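You operate a simulated robot arm through the tools that you are given. There is no shell and no other tool. Be economical: measure what you need, move in short steps, check, and stop when the job is done.

You are at the controls of a simulated robot arm. One attempt, no reset.

## Task
Stop the rollers, power off and lift roller 3 into the rack's free blue slot.
Fine: lock the steel bar again; the other rollers stay in.
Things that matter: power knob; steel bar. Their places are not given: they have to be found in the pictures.

It is judged by the outcome, as a careful person would: the job done as asked, and still so three seconds after it is handed in. It fails if anything else is knocked over, pushed out of place, dropped, spilled or broken.

## Robot
A 7-joint arm with a two-finger parallel gripper, fixed in place. Base frame: the origin is at the foot of the arm, x ahead of it, y to its left, z up. Lengths are in mm, angles in degrees, forces in N, time in s.
With the tool pointing down near the work surface it reaches from about 300 to 700 mm from the base axis. Its first joint turns from -66.0 to 66.0 degrees. Payload 1.57 kg.
The tool frame sits at the grasp point between the pads (the TCP): z along the fingers, y along the line on which they close. The tips reach 30 mm beyond it. Largest opening 110 mm; finger width 24, thickness 12; the body of the gripper, 48 by 112 mm, starts 78 mm behind the TCP.
Orientation is that of the tool frame in the base frame, as a unit quaternion [x, y, z, w]. With the fingers straight down and closing along the base's y, the tool's x points along the base's -x, its y along +y and its z along -z.

## Interface
- The arm moves only by the tool nudge_tool. Its argument "targets" is a list of rows, each an object (a shift or turn left out is 0, a gripper value left out holds the last) with "dp": the shift along the tool's x, y, z in cm, a list of three; "dr": the turn, a rotation vector about the tool's x, y, z in degrees, a list of three; "jaw": the finger opening in cm, from 0 to 11. In form: [{"dp": [x, y, z], "dr": [wx, wy, wz], "jaw": jaw}, ...]. A call has 1 to 12 rows; each row is the pose to reach, as a shift and turn from the pose commanded when the call began, along the tool's axes at that moment. Each row takes 0.2 s and may step no farther than 50 mm and 8.6 degrees from the row before; otherwise, or with a gripper value out of range, the whole call is refused. A pose out of reach is approached as far as the arm can. The call stops where the force on the tool passes 90 N (or 10 N more than at its start, if that is more) or the arm is blocked; 0.2 s more then pass. The fingers move at their own pace (about 108 mm/s each) and stop on an object; they squeeze with about 40 N. The grip force told is the motor's: it shows also when the fingers shut on nothing. Time passes only in rows, and 0.2 s behind the last, so rows that repeat a pose let the fingers close. The reply holds the time, the measured pose of the TCP, the force on the tool along the base axes, the opening and the grip force, in the units named above and with some noise.
- Cameras (640 x 400 px; columns grow to the right, rows downward): "scene" is fixed at [164.4, -409.4, 1417.4]; the picture's right is [0.71, -0.70, 0.00], its down [-0.34, -0.35, -0.87] and it looks along [0.61, 0.62, -0.49] (base axes); focal length 354 px, centre (320, 200). "wrist" rides on the gripper at [-36, 0, -80] in the tool frame; the picture's right is [0.00, -1.00, 0.00], its down [0.97, 0.00, -0.24] and it looks along [0.24, 0.00, 0.97] (tool axes); focal length 218 px, centre (320, 200).
- grab_frame(camera): a new picture of that camera. The clock stands still meanwhile.
- point_at(camera, pixels): there is no depth. For up to 12 entries [column, row, z] of the newest picture of that camera ("zoom" is the newest enlarged one), the place [x, y] in the base frame at which the ray of that pixel passes the height z, good to about 2 mm, but the place of the scene camera against the robot may be out by one fixed shift of up to 18 mm in any direction. The clock stands still meanwhile.
- enlarge(camera, box): a new picture of the part [left, top, right, bottom] of that camera's present view, enlarged. The clock stands still meanwhile.
- sign_off(): hands the job in; it is judged then, once.

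Keep the steps short. Do not move on a guess: measure, check each grasp and each placing, and mend mistakes. In all there are 80 turns and 46 pictures (those below and enlarged ones count). Leave the gripper open and the arm clear of the work at the hand-in unless told otherwise, and finish with a single line.

The tools are called after "Emit:" as a command line: name --argument value ..., lists and objects as JSON in quotes. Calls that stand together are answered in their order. nudge_tool: Moves the arm, as the interface text tells. Its arguments: {"type":"object","properties":{"targets":{"type":"array"}},"required":["targets"]} The other tools are called the same way: grab_frame (camera) takes a picture; point_at (camera, pixels) gives the place at which the rays of pixels pass given heights; enlarge (camera, box) takes an enlarged picture of a part of a camera's view; sign_off () hands the job in.

At the start:

```text
time_s: 0.0
tcp_pos: [340.2, 66.1, 1237.8]
ee_rot: [0.0, 1.0, -0.001, 0.0]
ft_force: [-0.3, -0.6, 0.2]
width: 110.1
grip_force: 0.1
```

scene: 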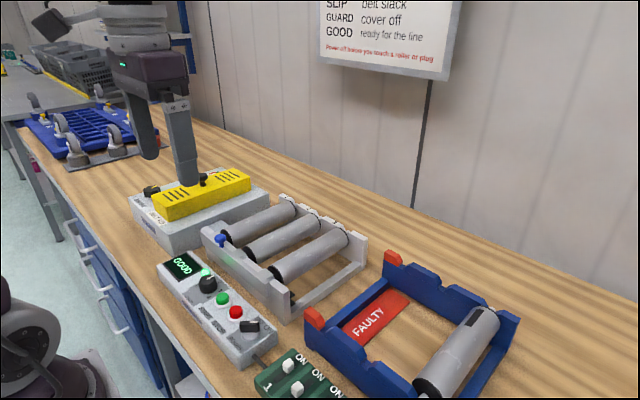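
wrist: 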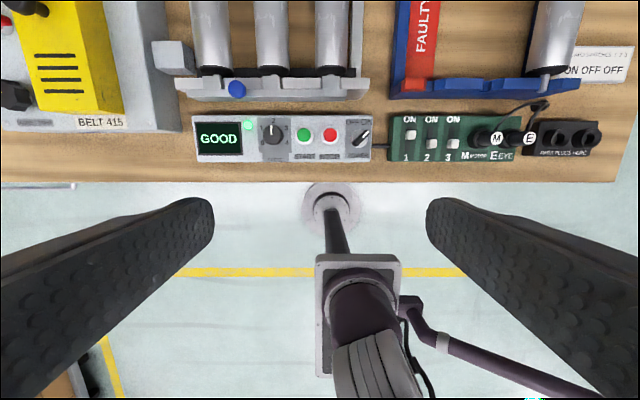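

I see a control panel, a roller bed with three rollers, and a rack with one roller in it. I'll enlarge the panel, bed and sign first.

Emit:
enlarge --camera "scene" --box '[150, 180, 390, 330]'

Emit:
enlarge --camera "wrist" --box '[150, 60, 390, 170]'

Emit:
enlarge --camera "wrist" --box '[380, 0, 640, 170]'

Emit:
enlarge --camera "scene" --box '[290, 0, 480, 90]'

```text
2.67 times, centred on (270, 255) of scene
```

zoom: 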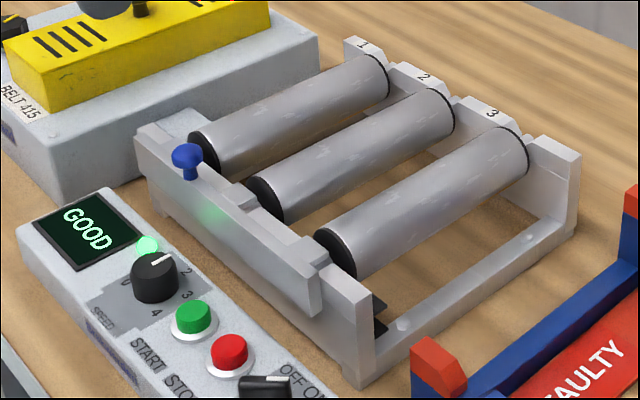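

```text
2.67 times, centred on (270, 115) of wrist
```

zoom: 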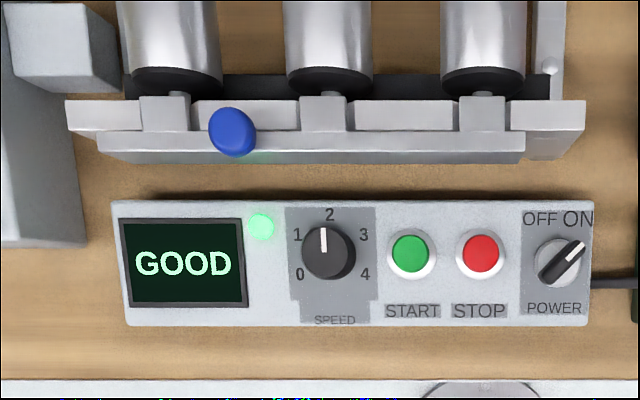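

```text
2.35 times, centred on (510, 85) of wrist
```

zoom: 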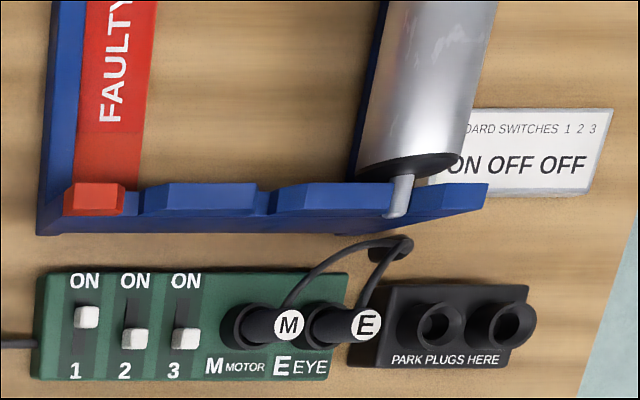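

```text
3.37 times, centred on (385, 45) of scene
```

zoom: 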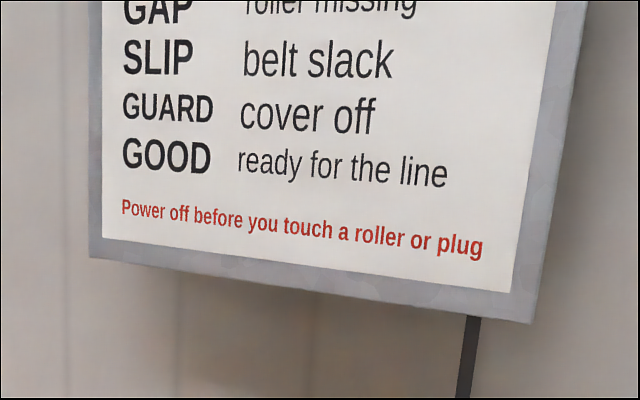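

The screen reads GOOD and power is ON. The panel has a red STOP button at about wrist (330,134) and the power knob at about (360,138). The blue knob on the steel bar is at (237,89). I'll measure these and move the camera over the work for a closer look.

Emit:
point_at --camera "wrist" --pixels '[[330, 134, 930], [360, 138, 930], [237, 89, 960], [215, 70, 950], [274, 70, 950], [333, 70, 950], [330, 15, 970], [415, 85, 930], [480, 85, 930], [545, 85, 930], [270, 155, 885], [320, 20, 885]]'

Emit:
nudge_tool --targets '[{"dp": [-5, 0, 0]}, {"dp": [-10, 0, 0]}, {"dp": [-15, 0, 0]}, {"dp": [-20, 0, 0]}, {"dp": [-23, 0, 0]}, {"dp": [-23, 0, 0]}]'

Emit:
grab_frame --camera "wrist"

```text
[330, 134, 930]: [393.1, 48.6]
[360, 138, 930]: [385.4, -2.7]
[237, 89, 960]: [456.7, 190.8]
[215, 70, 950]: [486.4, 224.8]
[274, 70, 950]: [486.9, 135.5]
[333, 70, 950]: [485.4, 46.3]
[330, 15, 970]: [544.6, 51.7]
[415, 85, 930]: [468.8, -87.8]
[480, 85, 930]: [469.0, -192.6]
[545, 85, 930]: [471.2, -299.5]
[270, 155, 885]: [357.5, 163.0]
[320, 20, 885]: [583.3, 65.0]
```

```text
time_s: 1.4
tcp_pos: [567.6, 64.8, 1235.8]
ee_rot: [0.0, 1.0, 0.0, -0.001]
ft_force: [0.6, -0.2, -0.2]
width: 110.1
grip_force: 0.0
```

```text
39 pictures are left
```

wrist: 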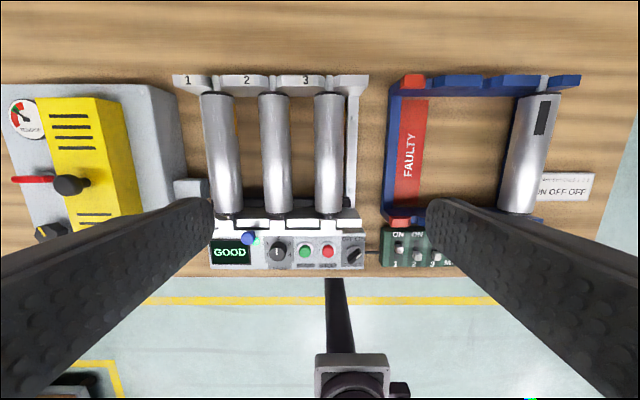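

Roller 3 is the rightmost one on the bed. Next I'll zoom in on the bed and the rack.

Emit:
enlarge --camera "wrist" --box '[160, 60, 400, 210]'

Emit:
enlarge --camera "wrist" --box '[370, 60, 610, 210]'

Emit:
enlarge --camera "scene" --box '[300, 240, 540, 390]'

Emit:
point_at --camera "wrist" --pixels '[[327, 95, 960], [328, 215, 960], [405, 80, 930], [435, 80, 930], [482, 80, 930], [540, 82, 930], [411, 150, 885], [545, 95, 950], [516, 213, 950], [318, 95, 960], [342, 95, 960], [250, 238, 960]]'

```text
2.67 times, centred on (280, 135) of wrist
```

zoom: 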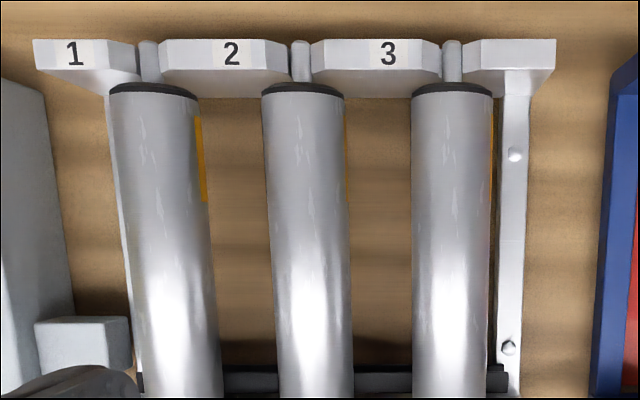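

```text
2.67 times, centred on (490, 135) of wrist
```

zoom: 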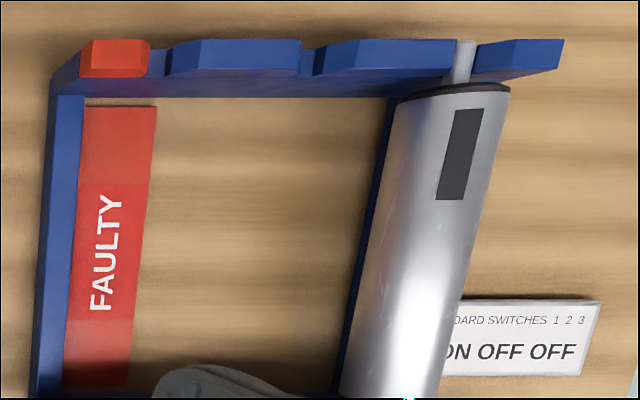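

```text
2.67 times, centred on (420, 315) of scene
```

zoom: 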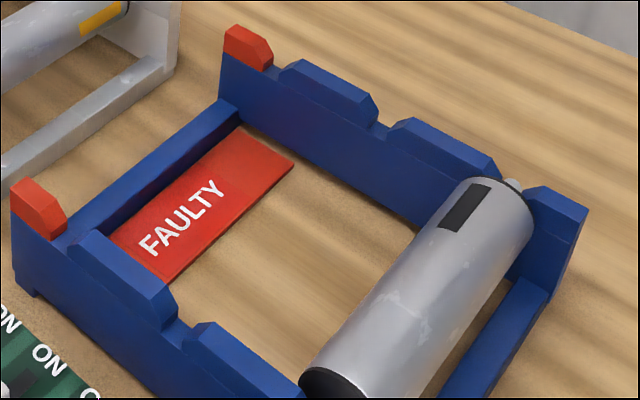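

```text
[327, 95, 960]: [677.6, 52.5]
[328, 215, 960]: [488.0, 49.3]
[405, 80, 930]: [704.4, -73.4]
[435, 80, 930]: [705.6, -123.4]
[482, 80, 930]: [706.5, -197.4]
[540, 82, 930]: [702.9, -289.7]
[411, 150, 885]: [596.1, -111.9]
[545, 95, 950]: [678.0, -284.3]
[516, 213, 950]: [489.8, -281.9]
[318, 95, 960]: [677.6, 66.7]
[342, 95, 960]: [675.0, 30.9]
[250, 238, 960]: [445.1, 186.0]
```

The rack has three slots. The left one has red end posts and the FAULTY strip, the middle one is blue and free, and the right one holds a roller. Now I'll go lower over the front of the bed to see how the steel bar works.

Emit:
nudge_tool --targets '[{"dp": [3, 2.5, 3]}, {"dp": [6, 5, 6]}, {"dp": [8, 6.5, 9]}, {"dp": [8, 6.5, 13]}, {"dp": [8, 6.5, 13]}]'

Emit:
grab_frame --camera "wrist"

```text
time_s: 2.6
tcp_pos: [486.6, 130.7, 1109.2]
ee_rot: [0.0, 1.0, 0.0, 0.0]
ft_force: [0.3, -0.4, 0.0]
width: 110.0
grip_force: 0.1
```

```text
35 pictures are left
```

wrist: 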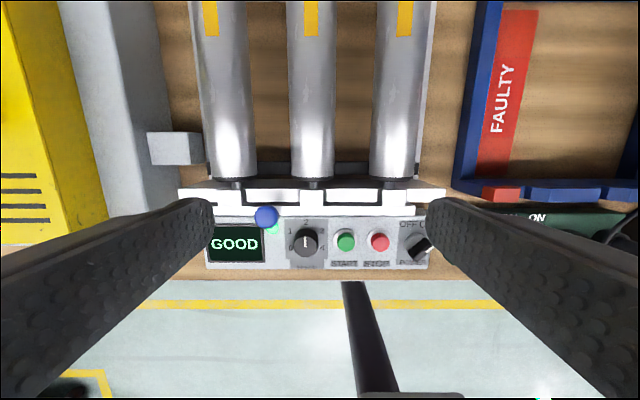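

The yellow marks have moved, so the rollers are turning. I'll zoom in on the bar.

Emit:
enlarge --camera "wrist" --box '[170, 160, 460, 280]'

Emit:
point_at --camera "wrist" --pixels '[[265, 217, 980], [265, 217, 960], [380, 242, 925], [380, 242, 940], [418, 245, 925], [418, 245, 940], [403, 180, 950], [234, 180, 950]]'

```text
2.21 times, centred on (315, 220) of wrist
```

zoom: 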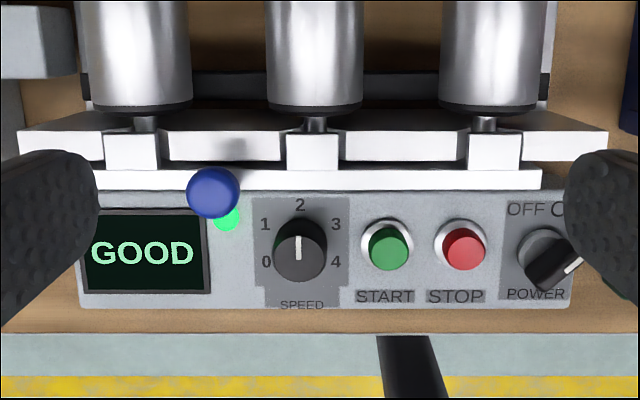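

```text
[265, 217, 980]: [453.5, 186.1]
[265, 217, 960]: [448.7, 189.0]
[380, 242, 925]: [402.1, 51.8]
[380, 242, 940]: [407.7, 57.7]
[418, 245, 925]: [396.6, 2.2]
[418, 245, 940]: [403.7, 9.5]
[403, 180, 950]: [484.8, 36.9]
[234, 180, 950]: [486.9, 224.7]
```

I'll look at the bar from the scene camera as well, to see which way it slides.

Emit:
enlarge --camera "scene" --box '[195, 220, 305, 325]'

```text
3.81 times, centred on (250, 272) of scene
```

zoom: 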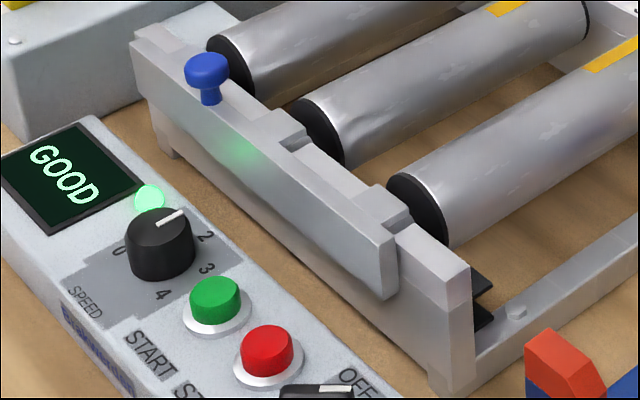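

The bar is a plate at the front of the bed with tabs over the axle slots, and the blue knob stands on it. There's free room on its right. STOP comes first, so I'll move above it at roughly (395,47,908) for a close check.

Emit:
nudge_tool --targets '[{"dp": [3, -2.8, 0]}, {"dp": [6, -5.6, 2]}, {"dp": [9.1, -8.3, 4]}, {"dp": [9.1, -8.3, 7.9]}, {"dp": [9.1, -8.3, 7.9]}]'

Emit:
grab_frame --camera "wrist"

```text
time_s: 3.8
tcp_pos: [398.1, 46.9, 1029.2]
ee_rot: [0.0, 1.0, -0.001, 0.0]
ft_force: [-0.1, 0.3, 0.4]
width: 110.0
grip_force: 0.1
```

```text
32 pictures are left
```

wrist: 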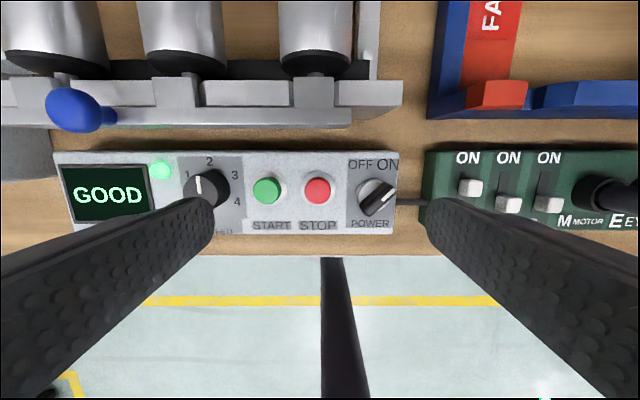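

STOP shows at (317,190), the power knob at (376,197) and the blue knob at (70,108). I'll measure them at several heights.

Emit:
point_at --camera "wrist" --pixels '[[317, 190, 908], [317, 190, 920], [376, 197, 905], [376, 197, 920], [70, 108, 975], [70, 108, 985], [314, 78, 945], [402, 92, 950], [348, 122, 940], [266, 190, 915]]'

Emit:
enlarge --camera "wrist" --box '[240, 60, 420, 240]'

```text
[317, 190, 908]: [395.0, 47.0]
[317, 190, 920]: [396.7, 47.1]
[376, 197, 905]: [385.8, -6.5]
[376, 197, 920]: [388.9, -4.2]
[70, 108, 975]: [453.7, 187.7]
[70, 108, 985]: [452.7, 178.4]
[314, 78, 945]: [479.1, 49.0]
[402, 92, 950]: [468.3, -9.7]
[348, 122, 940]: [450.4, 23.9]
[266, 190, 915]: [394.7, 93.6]
```

```text
2.22 times, centred on (330, 150) of wrist
```

zoom: 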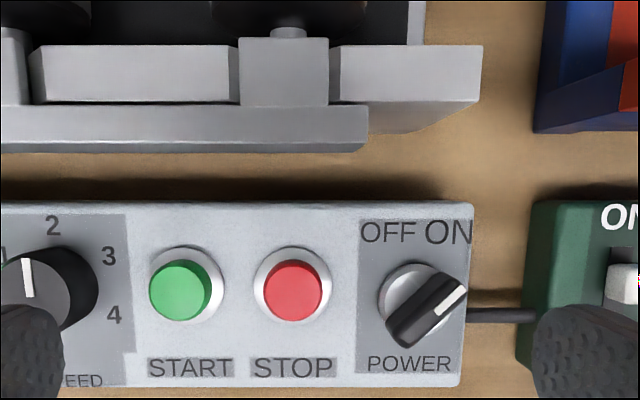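

STOP is at (395,47). I'll close the jaws and come down to just above the button.

Emit:
nudge_tool --targets '[{"dp": [0.3, 0, 0], "jaw": 0}, {"dp": [0.3, 0, 3]}, {"dp": [0.3, 0, 6]}, {"dp": [0.3, 0, 7.4]}, {"dp": [0.3, 0, 7.4]}]'

Emit:
nudge_tool --targets '[{"dp": [0, 0, 0.4]}, {"dp": [0, 0, 0.8]}, {"dp": [0, 0, 1.1]}, {"dp": [0, 0, 1.1]}]'

```text
time_s: 5.0
tcp_pos: [395.2, 47.4, 954.3]
ee_rot: [0.0, 1.0, 0.0, 0.0]
ft_force: [0.6, 0.3, 0.8]
width: 0.0
grip_force: 21.3
```

```text
time_s: 6.0
tcp_pos: [395.2, 47.5, 944.3]
ee_rot: [0.0, 1.0, 0.0, 0.0]
ft_force: [0.3, -2.2, 2.0]
width: 0.1
grip_force: 21.8
```

Only about 2 N so far, with the tips at 914. I'll press a little further.

Emit:
nudge_tool --targets '[{"dp": [0, 0, 0.2]}, {"dp": [0, 0, 0.4]}, {"dp": [0, 0, 0.5]}]'

Emit:
grab_frame --camera "scene"

```text
time_s: 6.8
tcp_pos: [395.5, 47.2, 940.3]
ee_rot: [0.0, 1.0, 0.0, 0.002]
ft_force: [-0.9, -10.0, 39.2]
width: 0.0
grip_force: 21.5
```

```text
30 pictures are left
```

scene: 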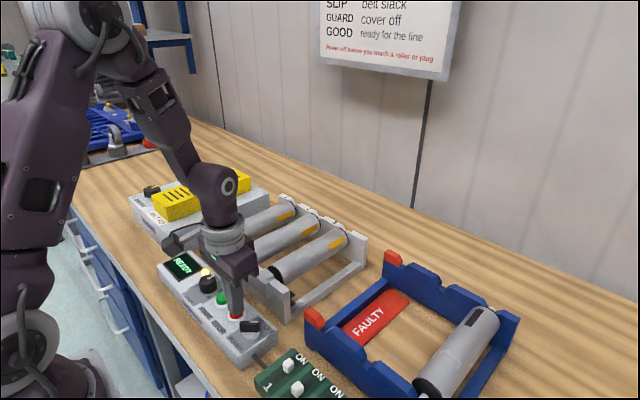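

STOP pressed at 39 N. The display changed and the lamp went amber. I'll lift, move over the power knob at about (386,-6) and turn the gripper 48° so the fingers straddle the handle.

Emit:
nudge_tool --targets '[{"dp": [0, 0, -4]}, {"dp": [0, 0, -8], "jaw": 4}, {"dp": [0.5, -2.7, -8], "dr": [0, 0, 8]}, {"dp": [0.95, -5.3, -8], "dr": [0, 0, 16]}, {"dp": [0.95, -5.3, -8], "dr": [0, 0, 24]}, {"dp": [0.95, -5.3, -8], "dr": [0, 0, 32]}, {"dp": [0.95, -5.3, -8], "dr": [0, 0, 40]}, {"dp": [0.95, -5.3, -8], "dr": [0, 0, 48]}, {"dp": [0.95, -5.3, -8], "dr": [0, 0, 48]}]'

Emit:
grab_frame --camera "wrist"

```text
time_s: 8.8
tcp_pos: [386.2, -5.1, 1018.5]
ee_rot: [0.408, 0.913, 0.0, 0.0]
ft_force: [0.9, 0.0, -0.5]
width: 39.8
grip_force: 0.0
```

```text
29 pictures are left
```

wrist: 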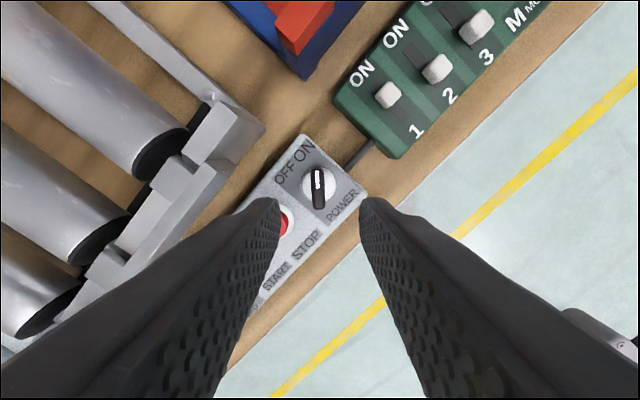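

The handle now lies straight between the fingers, at (318,187). I'll go down.

Emit:
nudge_tool --targets '[{"dp": [0, 0, 3]}, {"dp": [0, 0, 6]}, {"dp": [0, 0, 7.2]}, {"dp": [0, 0, 7.6]}, {"dp": [0, 0, 8.0]}, {"dp": [0, 0, 8.0]}]'

Emit:
enlarge --camera "scene" --box '[160, 240, 300, 370]'

```text
time_s: 10.2
tcp_pos: [385.7, -4.7, 938.6]
ee_rot: [0.407, 0.914, 0.0, -0.001]
ft_force: [0.0, 0.2, -0.5]
width: 40.1
grip_force: 0.1
```

```text
3.08 times, centred on (230, 305) of scene
```

zoom: 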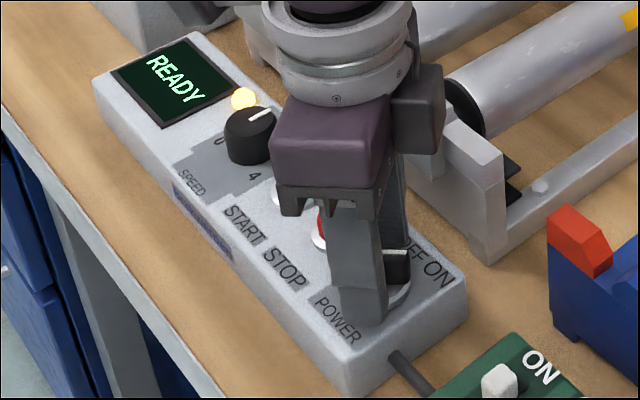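

The display reads READY and the fingers are around the handle. I'll close on it.

Emit:
nudge_tool --targets '[{"jaw": 0}, {"jaw": 0}, {"jaw": 0}]'

```text
time_s: 11.0
tcp_pos: [387.6, -4.3, 937.8]
ee_rot: [0.407, 0.914, 0.001, 0.001]
ft_force: [11.6, 15.9, -7.0]
width: 11.5
grip_force: 29.5
```

Gripped at 11.5 mm. There's a side force of about 20 N, so I'll shift 2 mm along the closing line and then start turning counterclockwise, seen from above.

Emit:
nudge_tool --targets '[{"dp": [0, 0.2, 0]}, {"dp": [0, 0.2, 0], "dr": [0, 0, -8]}, {"dp": [0, 0.2, 0], "dr": [0, 0, -16]}, {"dp": [0, 0.2, 0], "dr": [0, 0, -24]}, {"dp": [0, 0.2, 0], "dr": [0, 0, -32]}, {"dp": [0, 0.2, 0], "dr": [0, 0, -40]}]'

```text
time_s: 12.4
tcp_pos: [387.1, -4.5, 938.8]
ee_rot: [0.07, 0.998, -0.001, -0.001]
ft_force: [1.8, -20.6, 16.9]
width: 11.0
grip_force: 28.3
```

It's turning. The force is -20 N in y, so I'll ease that and continue.

Emit:
nudge_tool --targets '[{"dp": [0, -0.2, 0], "dr": [0, 0, -8]}, {"dp": [0, -0.2, 0], "dr": [0, 0, -16]}, {"dp": [0, -0.2, 0], "dr": [0, 0, -24]}, {"dp": [0, -0.2, 0], "dr": [0, 0, -32]}, {"dp": [0, -0.2, 0], "dr": [0, 0, -40]}]'

Emit:
enlarge --camera "scene" --box '[160, 240, 300, 370]'

```text
time_s: 13.6
tcp_pos: [387.5, -5.7, 938.9]
ee_rot: [-0.277, 0.961, 0.0, 0.0]
ft_force: [-1.2, -17.0, 7.7]
width: 11.0
grip_force: 28.6
```

```text
3.08 times, centred on (230, 305) of scene
```

zoom: 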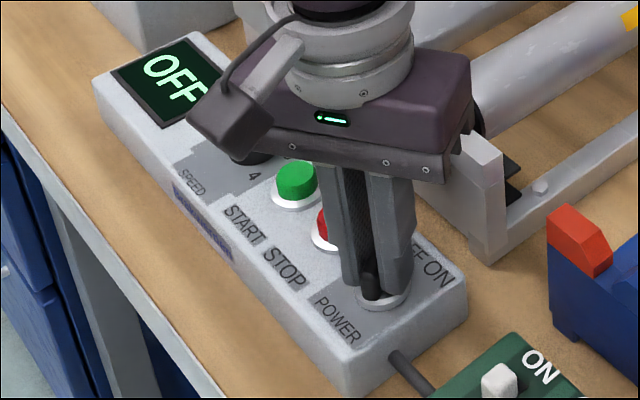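

The screen says OFF. I'll turn 8° more to settle it at its end, then open, rise and turn back square.

Emit:
nudge_tool --targets '[{"dp": [0, -0.1, 0], "dr": [0, 0, -8]}, {"dp": [0, -0.1, 0], "dr": [0, 0, -8]}, {"dp": [0, -0.1, 0], "dr": [0, 0, -8], "jaw": 4}, {"dp": [0, -0.1, 0], "dr": [0, 0, -8], "jaw": 4}, {"dp": [0, -0.1, -3], "dr": [0, 0, -8]}, {"dp": [0, -0.1, -8], "dr": [0, 0, 0]}, {"dp": [0, -0.1, -12], "dr": [0, 0, 8]}, {"dp": [0, -0.1, -14], "dr": [0, 0, 16]}, {"dp": [0, -0.1, -14], "dr": [0, 0, 24]}, {"dp": [0, -0.1, -14], "dr": [0, 0, 32]}, {"dp": [0, -0.1, -14], "dr": [0, 0, 32]}]'

Emit:
grab_frame --camera "wrist"

```text
time_s: 16.0
tcp_pos: [388.2, -6.5, 1079.6]
ee_rot: [0.0, 1.0, 0.0, 0.0]
ft_force: [0.1, -1.0, 0.3]
width: 39.8
grip_force: 0.0
```

```text
26 pictures are left
```

wrist: 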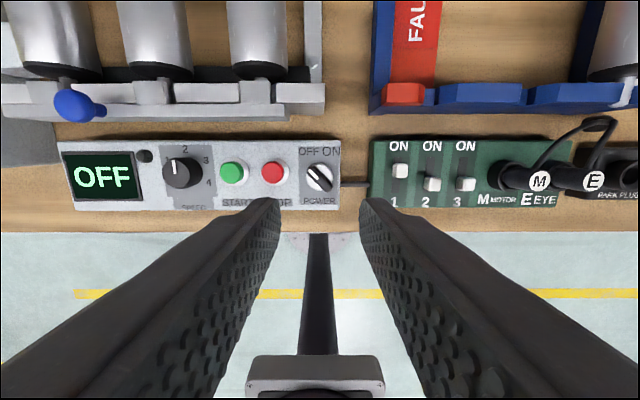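

Power is OFF and the pointer is at OFF. Next is the bar: I'll move above the blue knob at about (453,186).

Emit:
nudge_tool --targets '[{"dp": [-1.3, 4, 0]}, {"dp": [-2.6, 8, 0]}, {"dp": [-3.9, 12, 0]}, {"dp": [-5.2, 16, 0]}, {"dp": [-6.5, 19.25, 0]}, {"dp": [-6.5, 19.25, 0]}]'

Emit:
grab_frame --camera "wrist"

```text
time_s: 17.4
tcp_pos: [452.5, 185.4, 1081.2]
ee_rot: [0.0, 1.0, 0.0, 0.0]
ft_force: [-0.4, -0.6, 0.3]
width: 39.8
grip_force: 0.1
```

```text
25 pictures are left
```

wrist: 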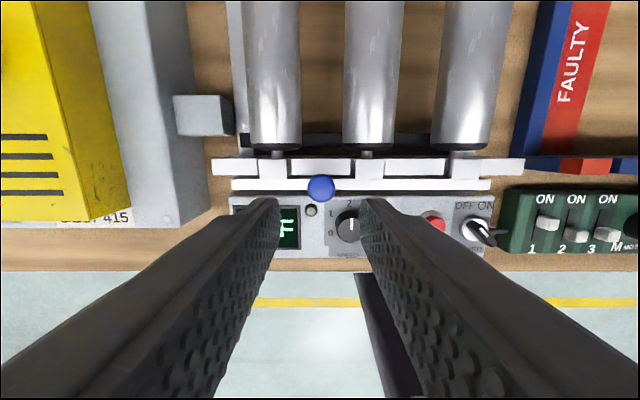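

Emit:
enlarge --camera "wrist" --box '[200, 120, 540, 220]'

Emit:
point_at --camera "wrist" --pixels '[[320, 188, 980], [320, 188, 970], [278, 155, 945], [367, 155, 945], [465, 155, 945], [278, 170, 960], [367, 170, 960], [464, 168, 960]]'

```text
1.88 times, centred on (370, 170) of wrist
```

zoom: 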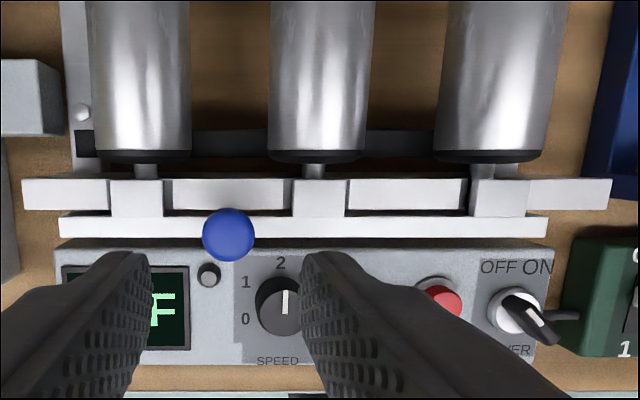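

```text
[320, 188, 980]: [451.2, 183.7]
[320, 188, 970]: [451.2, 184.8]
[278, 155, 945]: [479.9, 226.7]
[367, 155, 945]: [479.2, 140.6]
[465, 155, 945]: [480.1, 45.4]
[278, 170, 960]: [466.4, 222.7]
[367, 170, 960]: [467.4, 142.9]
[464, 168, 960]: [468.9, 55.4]
```

The blue knob is at (451,184), between the fingers. I'll go down around its head.

Emit:
nudge_tool --targets '[{"dp": [0.1, 0, 4]}, {"dp": [0.1, 0, 7]}, {"dp": [0.1, 0, 8]}, {"dp": [0.1, 0, 8.6]}, {"dp": [0.1, 0, 8.6]}]'

Emit:
enlarge --camera "scene" --box '[160, 190, 300, 300]'

```text
time_s: 18.6
tcp_pos: [451.7, 186.7, 994.6]
ee_rot: [0.001, 1.0, 0.0, 0.0]
ft_force: [0.1, -0.7, -1.6]
width: 40.1
grip_force: 0.1
```

```text
3.64 times, centred on (230, 245) of scene
```

zoom: 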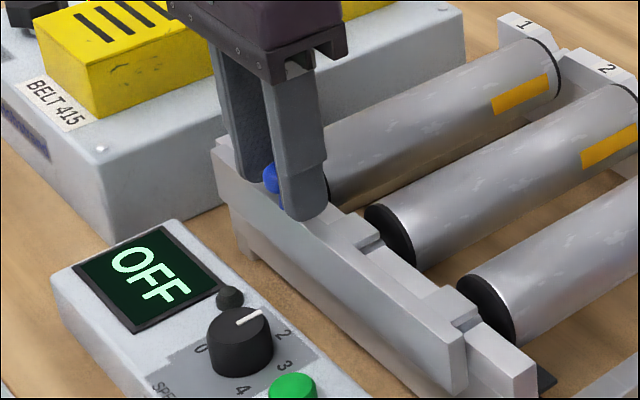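

The fingers straddle the knob. I'll close and then try sliding right (-y).

Emit:
nudge_tool --targets '[{"jaw": 0}, {"jaw": 0}, {"jaw": 0}, {"dp": [0, -0.3, 0]}, {"dp": [0, -0.6, 0]}]'

```text
time_s: 19.8
tcp_pos: [451.4, 179.6, 994.3]
ee_rot: [0.0, 1.0, 0.001, 0.001]
ft_force: [-2.1, 2.0, 1.0]
width: 23.2
grip_force: 35.5
```

Gripped at 23.2 mm. It slides to -y with little force, so I'll continue to the stop.

Emit:
nudge_tool --targets '[{"dp": [0, -0.5, 0]}, {"dp": [0, -1.0, 0]}, {"dp": [0, -1.5, 0]}]'

Emit:
nudge_tool --targets '[{"dp": [0, -0.4, 0]}, {"dp": [0, -0.8, 0]}, {"dp": [0, -1.2, 0]}]'

Emit:
enlarge --camera "scene" --box '[180, 200, 320, 310]'

```text
time_s: 20.6
tcp_pos: [451.2, 164.6, 993.4]
ee_rot: [-0.001, 1.0, -0.001, 0.001]
ft_force: [-1.4, 1.2, -6.4]
width: 23.4
grip_force: 35.5
```

```text
time_s: 21.4
tcp_pos: [452.0, 152.5, 993.3]
ee_rot: [-0.001, 1.0, 0.0, 0.001]
ft_force: [-10.0, -0.9, 22.9]
width: 22.9
grip_force: 35.8
```

```text
3.64 times, centred on (250, 255) of scene
```

zoom: 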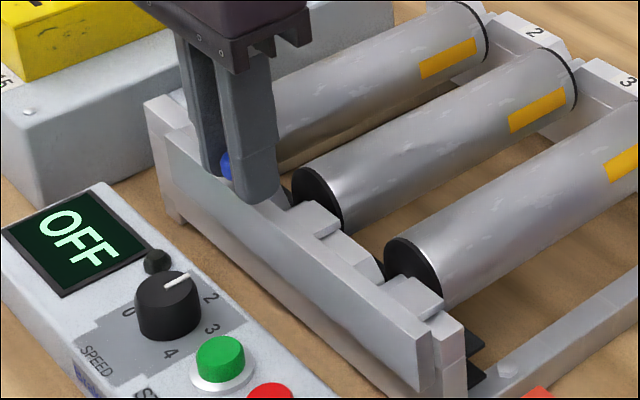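

The bar has moved about 33 mm and the tabs look clear of the axle slots. I'll release, rise and check.

Emit:
nudge_tool --targets '[{"jaw": 4}, {"jaw": 4}, {"dp": [0, 0, -4], "jaw": 4}, {"dp": [0, 0, -8.5], "jaw": 4}, {"dp": [-4, -3, -12], "jaw": 6}, {"dp": [-6, -5, -14], "jaw": 11}, {"dp": [-6, -5, -14], "jaw": 11}]'

Emit:
grab_frame --camera "wrist"

Emit:
enlarge --camera "wrist" --box '[190, 150, 400, 280]'

```text
refused: row 5 steps farther than a row can; nothing moved
```

```text
21 pictures are left
```

wrist: 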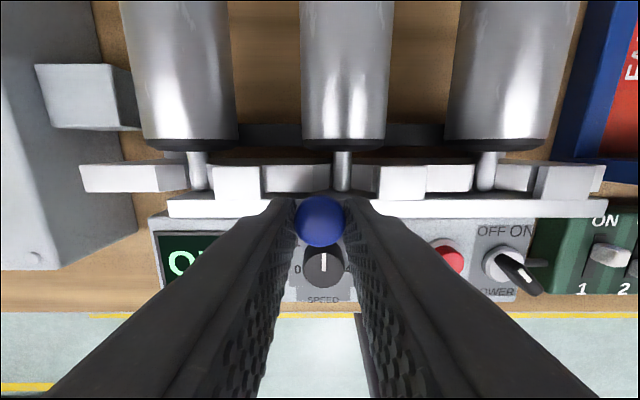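

```text
3.05 times, centred on (295, 215) of wrist
```

zoom: 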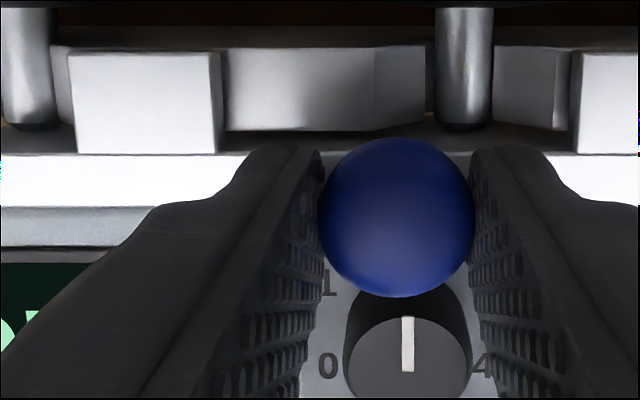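

The slots are open and all three pins are exposed. I'll release, rise, and move above roller 3.

Emit:
nudge_tool --targets '[{"jaw": 4}, {"jaw": 4}, {"dp": [0, 0, -4.5]}, {"dp": [0, 0, -9]}, {"dp": [-3, -3, -10], "jaw": 7.5}, {"dp": [-6, -6, -10]}, {"dp": [-9, -9, -10]}, {"dp": [-12.3, -10.4, -10]}, {"dp": [-12.3, -10.4, -10]}]'

Emit:
grab_frame --camera "wrist"

Emit:
enlarge --camera "scene" --box '[200, 180, 380, 330]'

```text
time_s: 23.4
tcp_pos: [575.5, 48.3, 1092.6]
ee_rot: [-0.001, 1.0, 0.0, 0.0]
ft_force: [-0.1, -0.5, -0.9]
width: 74.7
grip_force: 0.1
```

```text
19 pictures are left
```

wrist: 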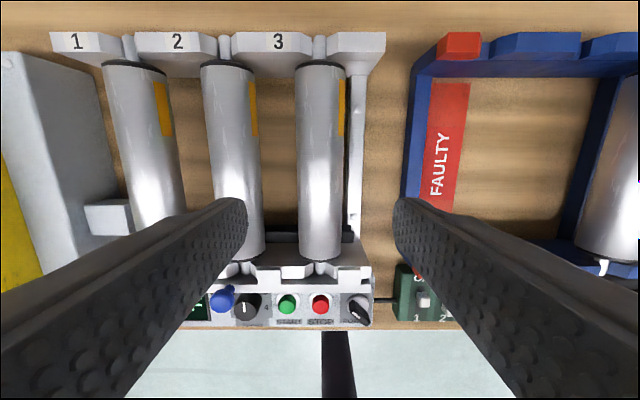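

```text
2.67 times, centred on (290, 255) of scene
```

zoom: 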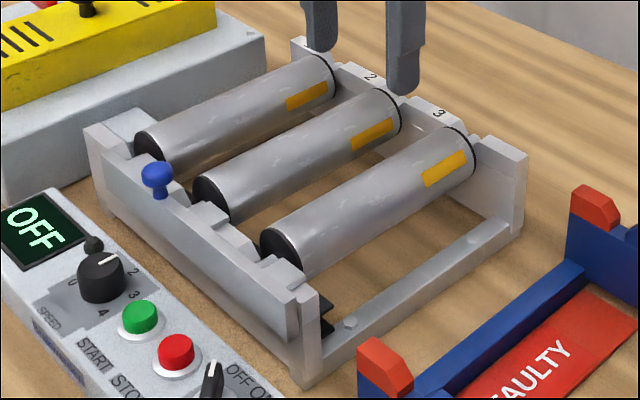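

The rollers are still and the slots are open. Now I'll measure roller 3 and the rack notches.

Emit:
point_at --camera "wrist" --pixels '[[320, 62, 950], [320, 260, 950], [295, 100, 950], [345, 100, 950], [298, 250, 950], [342, 250, 950], [583, 48, 930], [583, 48, 945], [486, 48, 930], [320, 45, 945], [354, 170, 900], [620, 80, 950]]'

Emit:
enlarge --camera "wrist" --box '[250, 20, 410, 120]'

```text
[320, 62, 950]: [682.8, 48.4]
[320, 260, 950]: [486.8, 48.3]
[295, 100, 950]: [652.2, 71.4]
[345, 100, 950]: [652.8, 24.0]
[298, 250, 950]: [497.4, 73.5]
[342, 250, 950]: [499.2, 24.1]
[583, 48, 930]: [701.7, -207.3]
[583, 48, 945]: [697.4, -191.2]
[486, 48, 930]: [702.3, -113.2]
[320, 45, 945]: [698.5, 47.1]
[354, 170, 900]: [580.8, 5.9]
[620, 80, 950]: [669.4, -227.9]
```

```text
4.00 times, centred on (330, 70) of wrist
```

zoom: 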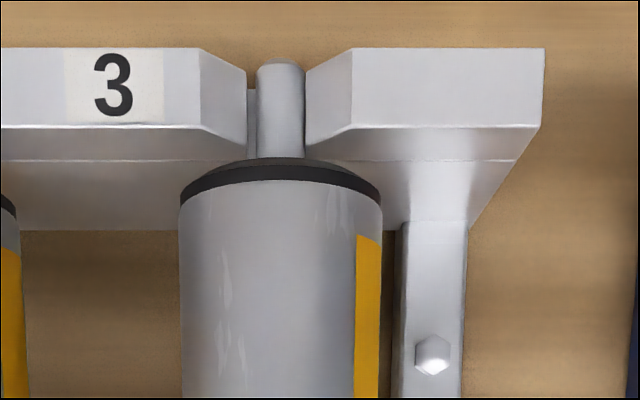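

Roller 3 is centred at about (585,48), 48 mm across, with its axis near z 949. I'll go down around it.

Emit:
nudge_tool --targets '[{"dp": [-0.95, 0, 4]}, {"dp": [-0.95, 0, 8]}, {"dp": [-0.95, 0, 11]}, {"dp": [-0.95, 0, 12.5]}, {"dp": [-0.95, 0, 13.8]}, {"dp": [-0.95, 0, 13.8]}]'

Emit:
enlarge --camera "scene" --box '[220, 180, 380, 310]'

```text
time_s: 24.8
tcp_pos: [584.7, 48.9, 952.5]
ee_rot: [0.0, 1.0, 0.0, 0.0]
ft_force: [-0.1, -0.3, -0.5]
width: 74.7
grip_force: 0.0
```

```text
3.08 times, centred on (300, 245) of scene
```

zoom: 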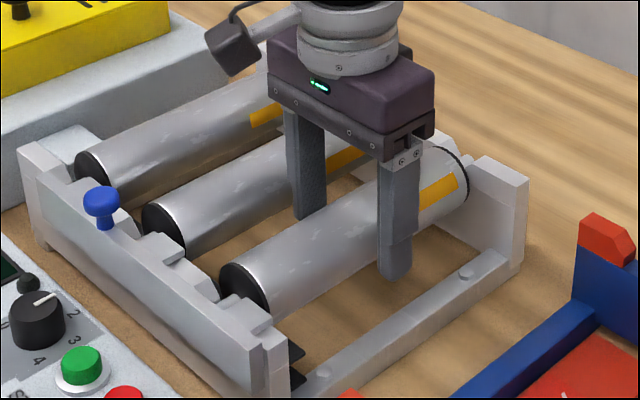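

Clear on both sides. I'll close on the roller.

Emit:
nudge_tool --targets '[{"jaw": 0}, {"jaw": 0}, {"jaw": 0}]'

Emit:
nudge_tool --targets '[{"dp": [0, 0, -0.5]}, {"dp": [0, 0, -1.5]}, {"dp": [0, 0, -2.5]}]'

```text
time_s: 25.6
tcp_pos: [583.7, 49.4, 953.9]
ee_rot: [0.0, 1.0, 0.0, 0.0]
ft_force: [-0.5, 2.3, 0.8]
width: 49.2
grip_force: 39.8
```

```text
time_s: 26.4
tcp_pos: [583.4, 48.8, 979.6]
ee_rot: [0.0, 1.0, 0.0, 0.0]
ft_force: [0.1, 1.4, -3.9]
width: 49.5
grip_force: 39.3
```

Roller 3 is up: width 49.5, and the bed let it go freely. I'll rise and carry it over to the rack's middle slot at roughly y -195.

Emit:
nudge_tool --targets '[{"dp": [0, 0, -4]}, {"dp": [0, 0, -8]}, {"dp": [0, -4, -10]}, {"dp": [0, -8, -10]}, {"dp": [0, -12, -10]}, {"dp": [0, -16, -10]}, {"dp": [0, -20, -10]}, {"dp": [0, -23, -10]}, {"dp": [0, -24.3, -10]}, {"dp": [0, -24.3, -10]}]'

Emit:
grab_frame --camera "wrist"

Emit:
grab_frame --camera "scene"

```text
time_s: 28.6
tcp_pos: [584.4, -194.4, 1079.6]
ee_rot: [0.0, 1.0, 0.0, 0.001]
ft_force: [0.2, 0.0, -5.0]
width: 49.2
grip_force: 40.0
```

```text
15 pictures are left
```

wrist: 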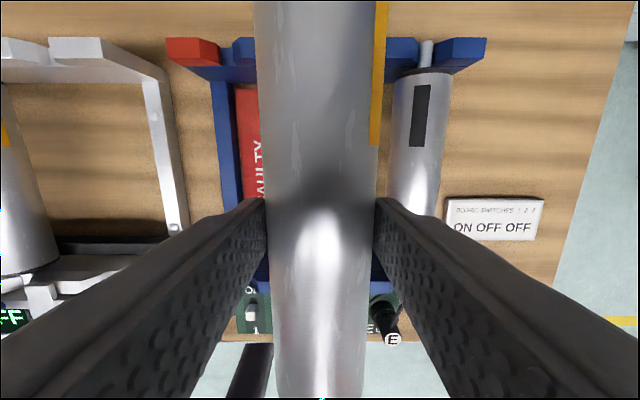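

```text
14 pictures are left
```

scene: 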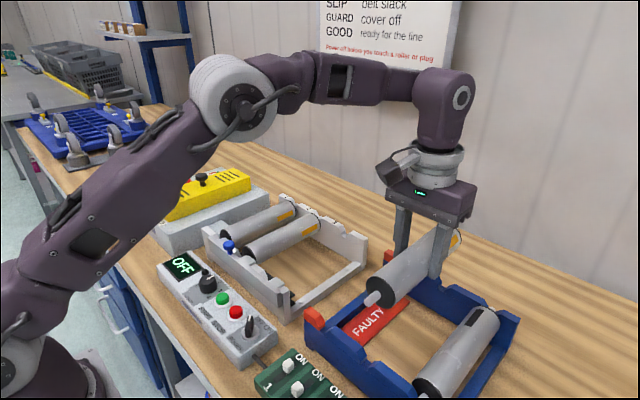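

I'll zoom in on the rack's far rail to compare the notches either side of the target.

Emit:
enlarge --camera "wrist" --box '[150, 20, 500, 110]'

Emit:
enlarge --camera "scene" --box '[300, 220, 530, 400]'

```text
1.83 times, centred on (325, 65) of wrist
```

zoom: 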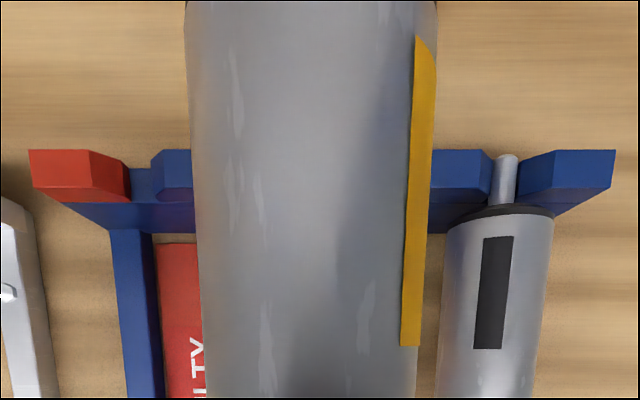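

```text
2.22 times, centred on (415, 310) of scene
```

zoom: 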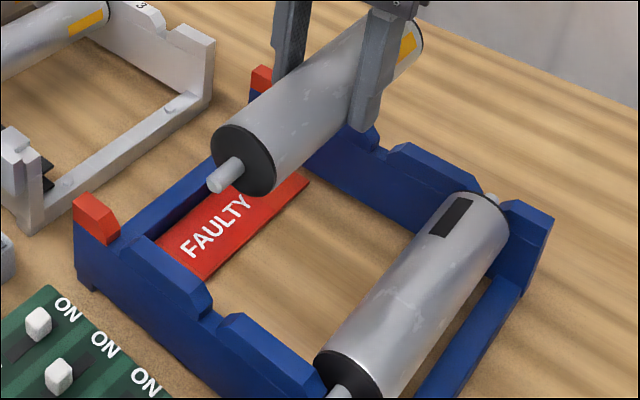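

Emit:
point_at --camera "wrist" --pixels '[[221, 70, 940], [233, 68, 940], [419, 70, 940], [433, 72, 940], [427, 50, 940], [221, 70, 930], [233, 68, 930], [419, 70, 930], [433, 72, 930], [422, 74, 935], [396, 130, 950], [443, 130, 950]]'

```text
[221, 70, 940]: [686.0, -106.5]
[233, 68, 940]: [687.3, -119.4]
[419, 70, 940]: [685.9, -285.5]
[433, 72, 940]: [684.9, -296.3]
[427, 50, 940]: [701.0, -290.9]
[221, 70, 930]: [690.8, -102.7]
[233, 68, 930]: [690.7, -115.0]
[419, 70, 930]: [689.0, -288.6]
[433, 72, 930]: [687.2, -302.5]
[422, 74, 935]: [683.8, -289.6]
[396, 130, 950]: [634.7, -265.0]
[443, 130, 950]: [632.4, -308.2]
```

The middle slot is at y ≈ -200.5, halfway between its neighbours at -112 and -290. I'll shift 6 mm that way and lower the roller to just above the posts.

Emit:
nudge_tool --targets '[{"dp": [0, -0.6, 2]}, {"dp": [0, -0.6, 5]}, {"dp": [0, -0.6, 8]}, {"dp": [0, -0.6, 10]}, {"dp": [0, -0.6, 10]}]'

Emit:
enlarge --camera "scene" --box '[300, 220, 530, 400]'

Emit:
enlarge --camera "wrist" --box '[170, 0, 470, 120]'

```text
time_s: 29.8
tcp_pos: [583.2, -199.0, 979.2]
ee_rot: [0.0, 1.0, 0.001, 0.0]
ft_force: [-0.6, -0.4, -4.3]
width: 49.0
grip_force: 40.1
```

```text
2.22 times, centred on (415, 310) of scene
```

zoom: 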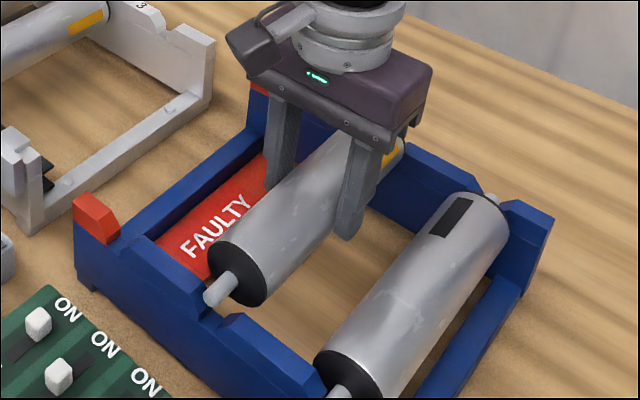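

```text
2.13 times, centred on (320, 60) of wrist
```

zoom: 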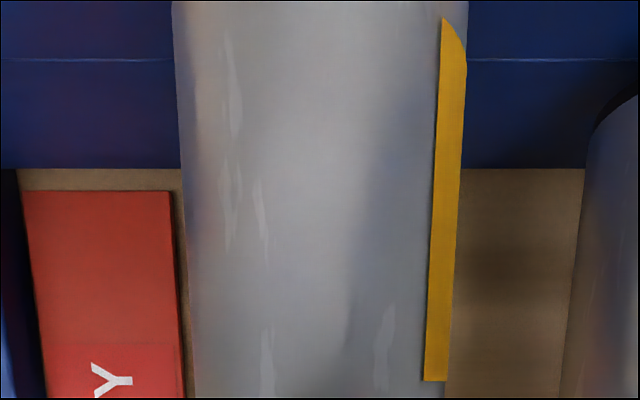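

I'll zoom in on the near pin against its notch.

Emit:
enlarge --camera "scene" --box '[350, 310, 420, 354]'

```text
9.09 times, centred on (385, 332) of scene
```

zoom: 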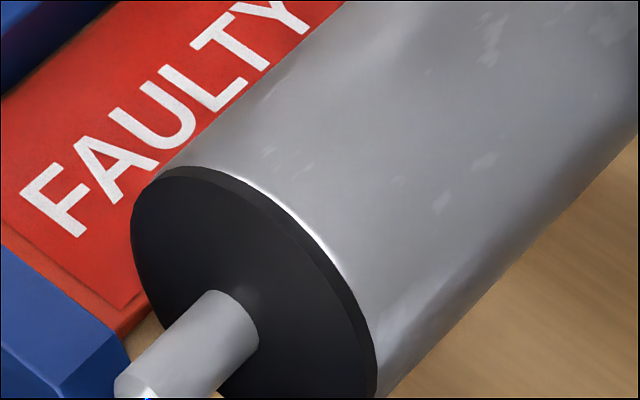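

The pin is just above the notch. I'll lower in small steps and watch the force.

Emit:
nudge_tool --targets '[{"dp": [0, -0.1, 0.5]}, {"dp": [0, -0.1, 1.0]}, {"dp": [0, -0.1, 1.5]}, {"dp": [0, -0.1, 2.0]}]'

Emit:
enlarge --camera "scene" --box '[340, 310, 430, 366]'

```text
time_s: 30.8
tcp_pos: [584.1, -200.7, 960.2]
ee_rot: [0.0, 1.0, 0.001, 0.0]
ft_force: [0.2, -0.3, -4.0]
width: 49.4
grip_force: 39.6
```

```text
7.11 times, centred on (385, 338) of scene
```

zoom: 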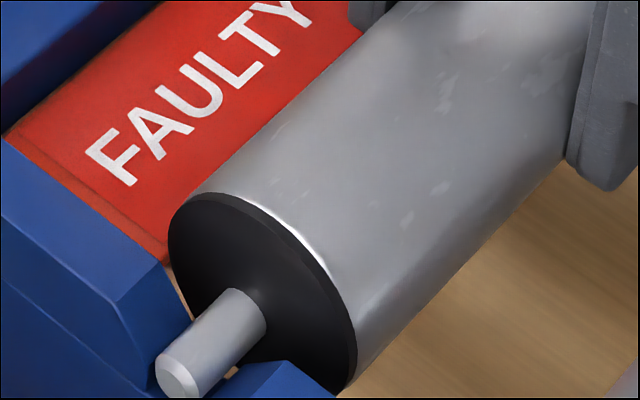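

The pin is going between the blocks without contact. I'll keep lowering.

Emit:
nudge_tool --targets '[{"dp": [0, 0, 0.5]}, {"dp": [0, 0, 1.0]}, {"dp": [0, 0, 1.4]}]'

Emit:
nudge_tool --targets '[{"dp": [0, 0, 0.3]}, {"dp": [0, 0, 0.6]}]'

```text
time_s: 31.6
tcp_pos: [585.1, -199.5, 948.1]
ee_rot: [0.0, 1.0, -0.001, 0.002]
ft_force: [-1.7, 4.6, 33.0]
width: 49.3
grip_force: 39.7
```

```text
time_s: 32.2
tcp_pos: [584.3, -200.0, 940.3]
ee_rot: [0.001, 1.0, 0.0, 0.002]
ft_force: [6.1, 1.2, 32.0]
width: 49.2
grip_force: 40.5
```

There was contact at 948, then it moved on to 940 at 32 N. I'll check whether it's seated.

Emit:
enlarge --camera "scene" --box '[320, 220, 520, 400]'

```text
2.22 times, centred on (420, 310) of scene
```

zoom: 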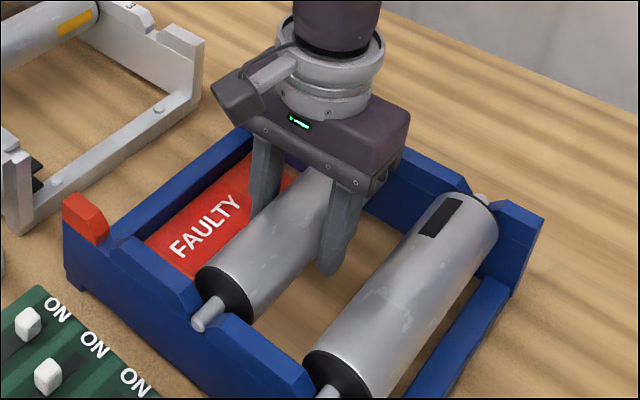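

Emit:
enlarge --camera "scene" --box '[385, 335, 485, 400]'

```text
6.15 times, centred on (435, 368) of scene
```

zoom: 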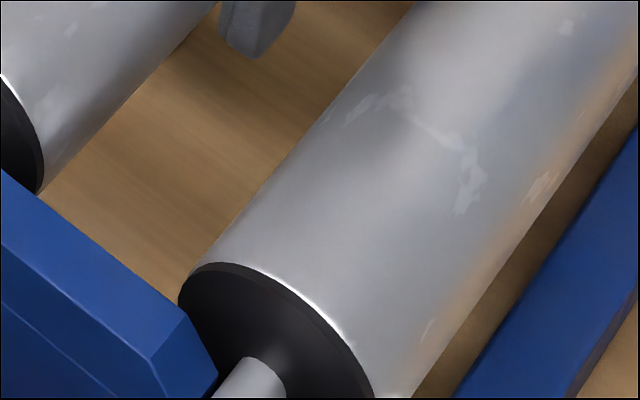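

I'll press down gently a bit more to see whether it's hard-seated.

Emit:
nudge_tool --targets '[{"dp": [0, 0, 0.2]}, {"dp": [0, 0, 0.4]}]'

Emit:
enlarge --camera "scene" --box '[340, 310, 430, 366]'

```text
time_s: 32.8
tcp_pos: [584.1, -199.9, 936.2]
ee_rot: [0.0, 1.0, 0.0, 0.001]
ft_force: [-1.1, 1.0, 34.1]
width: 49.3
grip_force: 40.1
```

```text
7.11 times, centred on (385, 338) of scene
```

zoom: 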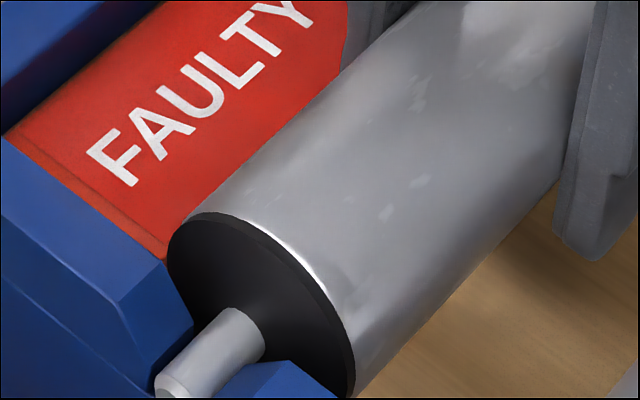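

The force stays at about 33 N, so the roller is seated and just slipping in the pads. Its cap sits against its block the same way the neighbour's does. I'll ease off, open and rise.

Emit:
nudge_tool --targets '[{"jaw": 7}, {"jaw": 7}, {"jaw": 7}, {"dp": [0, 0, -4]}, {"dp": [0, 0, -8]}, {"dp": [0, 0, -12]}, {"dp": [0, 0, -15]}, {"dp": [0, 0, -15]}]'

Emit:
grab_frame --camera "wrist"

```text
time_s: 34.6
tcp_pos: [585.4, -201.9, 1086.6]
ee_rot: [0.0, 1.0, 0.0, 0.0]
ft_force: [-0.5, -0.1, -0.2]
width: 69.9
grip_force: 0.1
```

```text
4 pictures are left
```

wrist: 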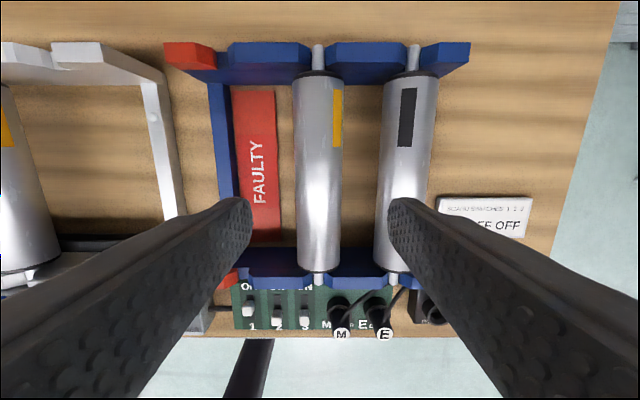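

Roller 3 is seated in the middle blue slot with both pins in, parallel to its neighbour. Now I'll go back to lock the bar, with its blue knob at about (451.5,152).

Emit:
nudge_tool --targets '[{"dp": [1.6, 4.4, 0], "jaw": 4}, {"dp": [3.2, 8.8, 0]}, {"dp": [4.8, 13.2, 0]}, {"dp": [6.4, 17.6, 0]}, {"dp": [8, 22, 0]}, {"dp": [9.6, 26.4, 0]}, {"dp": [11.2, 30.8, 0]}, {"dp": [13.35, 35.3, 0]}, {"dp": [13.35, 35.3, 0]}]'

Emit:
grab_frame --camera "wrist"

Emit:
point_at --camera "wrist" --pixels '[[320, 188, 975]]'

```text
time_s: 36.6
tcp_pos: [453.0, 156.0, 1083.8]
ee_rot: [0.0, 1.0, 0.0, -0.001]
ft_force: [0.1, -0.5, 0.1]
width: 40.1
grip_force: 0.0
```

```text
3 pictures are left
```

wrist: 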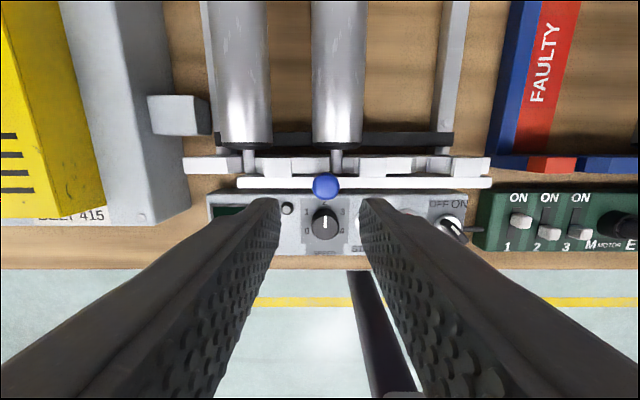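

```text
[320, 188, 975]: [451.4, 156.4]
```

The knob is at (326,187), so y ≈ 151. I'll shift 4.5 mm, go down, grip and check.

Emit:
nudge_tool --targets '[{"dp": [0.15, -0.45, 3]}, {"dp": [0.15, -0.45, 6.5]}, {"dp": [0.15, -0.45, 8]}, {"dp": [0.15, -0.45, 8.9]}, {"dp": [0.15, -0.45, 8.9]}, {"dp": [0.15, -0.45, 8.9], "jaw": 0}, {"dp": [0.15, -0.45, 8.9], "jaw": 0}, {"dp": [0.15, -0.45, 8.9], "jaw": 0}]'

Emit:
nudge_tool --targets '[{"dp": [0, 0.6, 0]}, {"dp": [0, 1.2, 0]}, {"dp": [0, 1.8, 0]}, {"dp": [0, 2.4, 0]}, {"dp": [0, 2.8, 0]}]'

```text
time_s: 38.4
tcp_pos: [449.3, 152.2, 995.7]
ee_rot: [-0.001, 1.0, 0.001, 0.0]
ft_force: [0.4, 20.5, -10.5]
width: 23.0
grip_force: 35.3
```

```text
time_s: 39.6
tcp_pos: [450.6, 176.6, 996.4]
ee_rot: [0.0, 1.0, 0.0, 0.0]
ft_force: [4.4, -1.4, -20.7]
width: 23.1
grip_force: 35.5
```

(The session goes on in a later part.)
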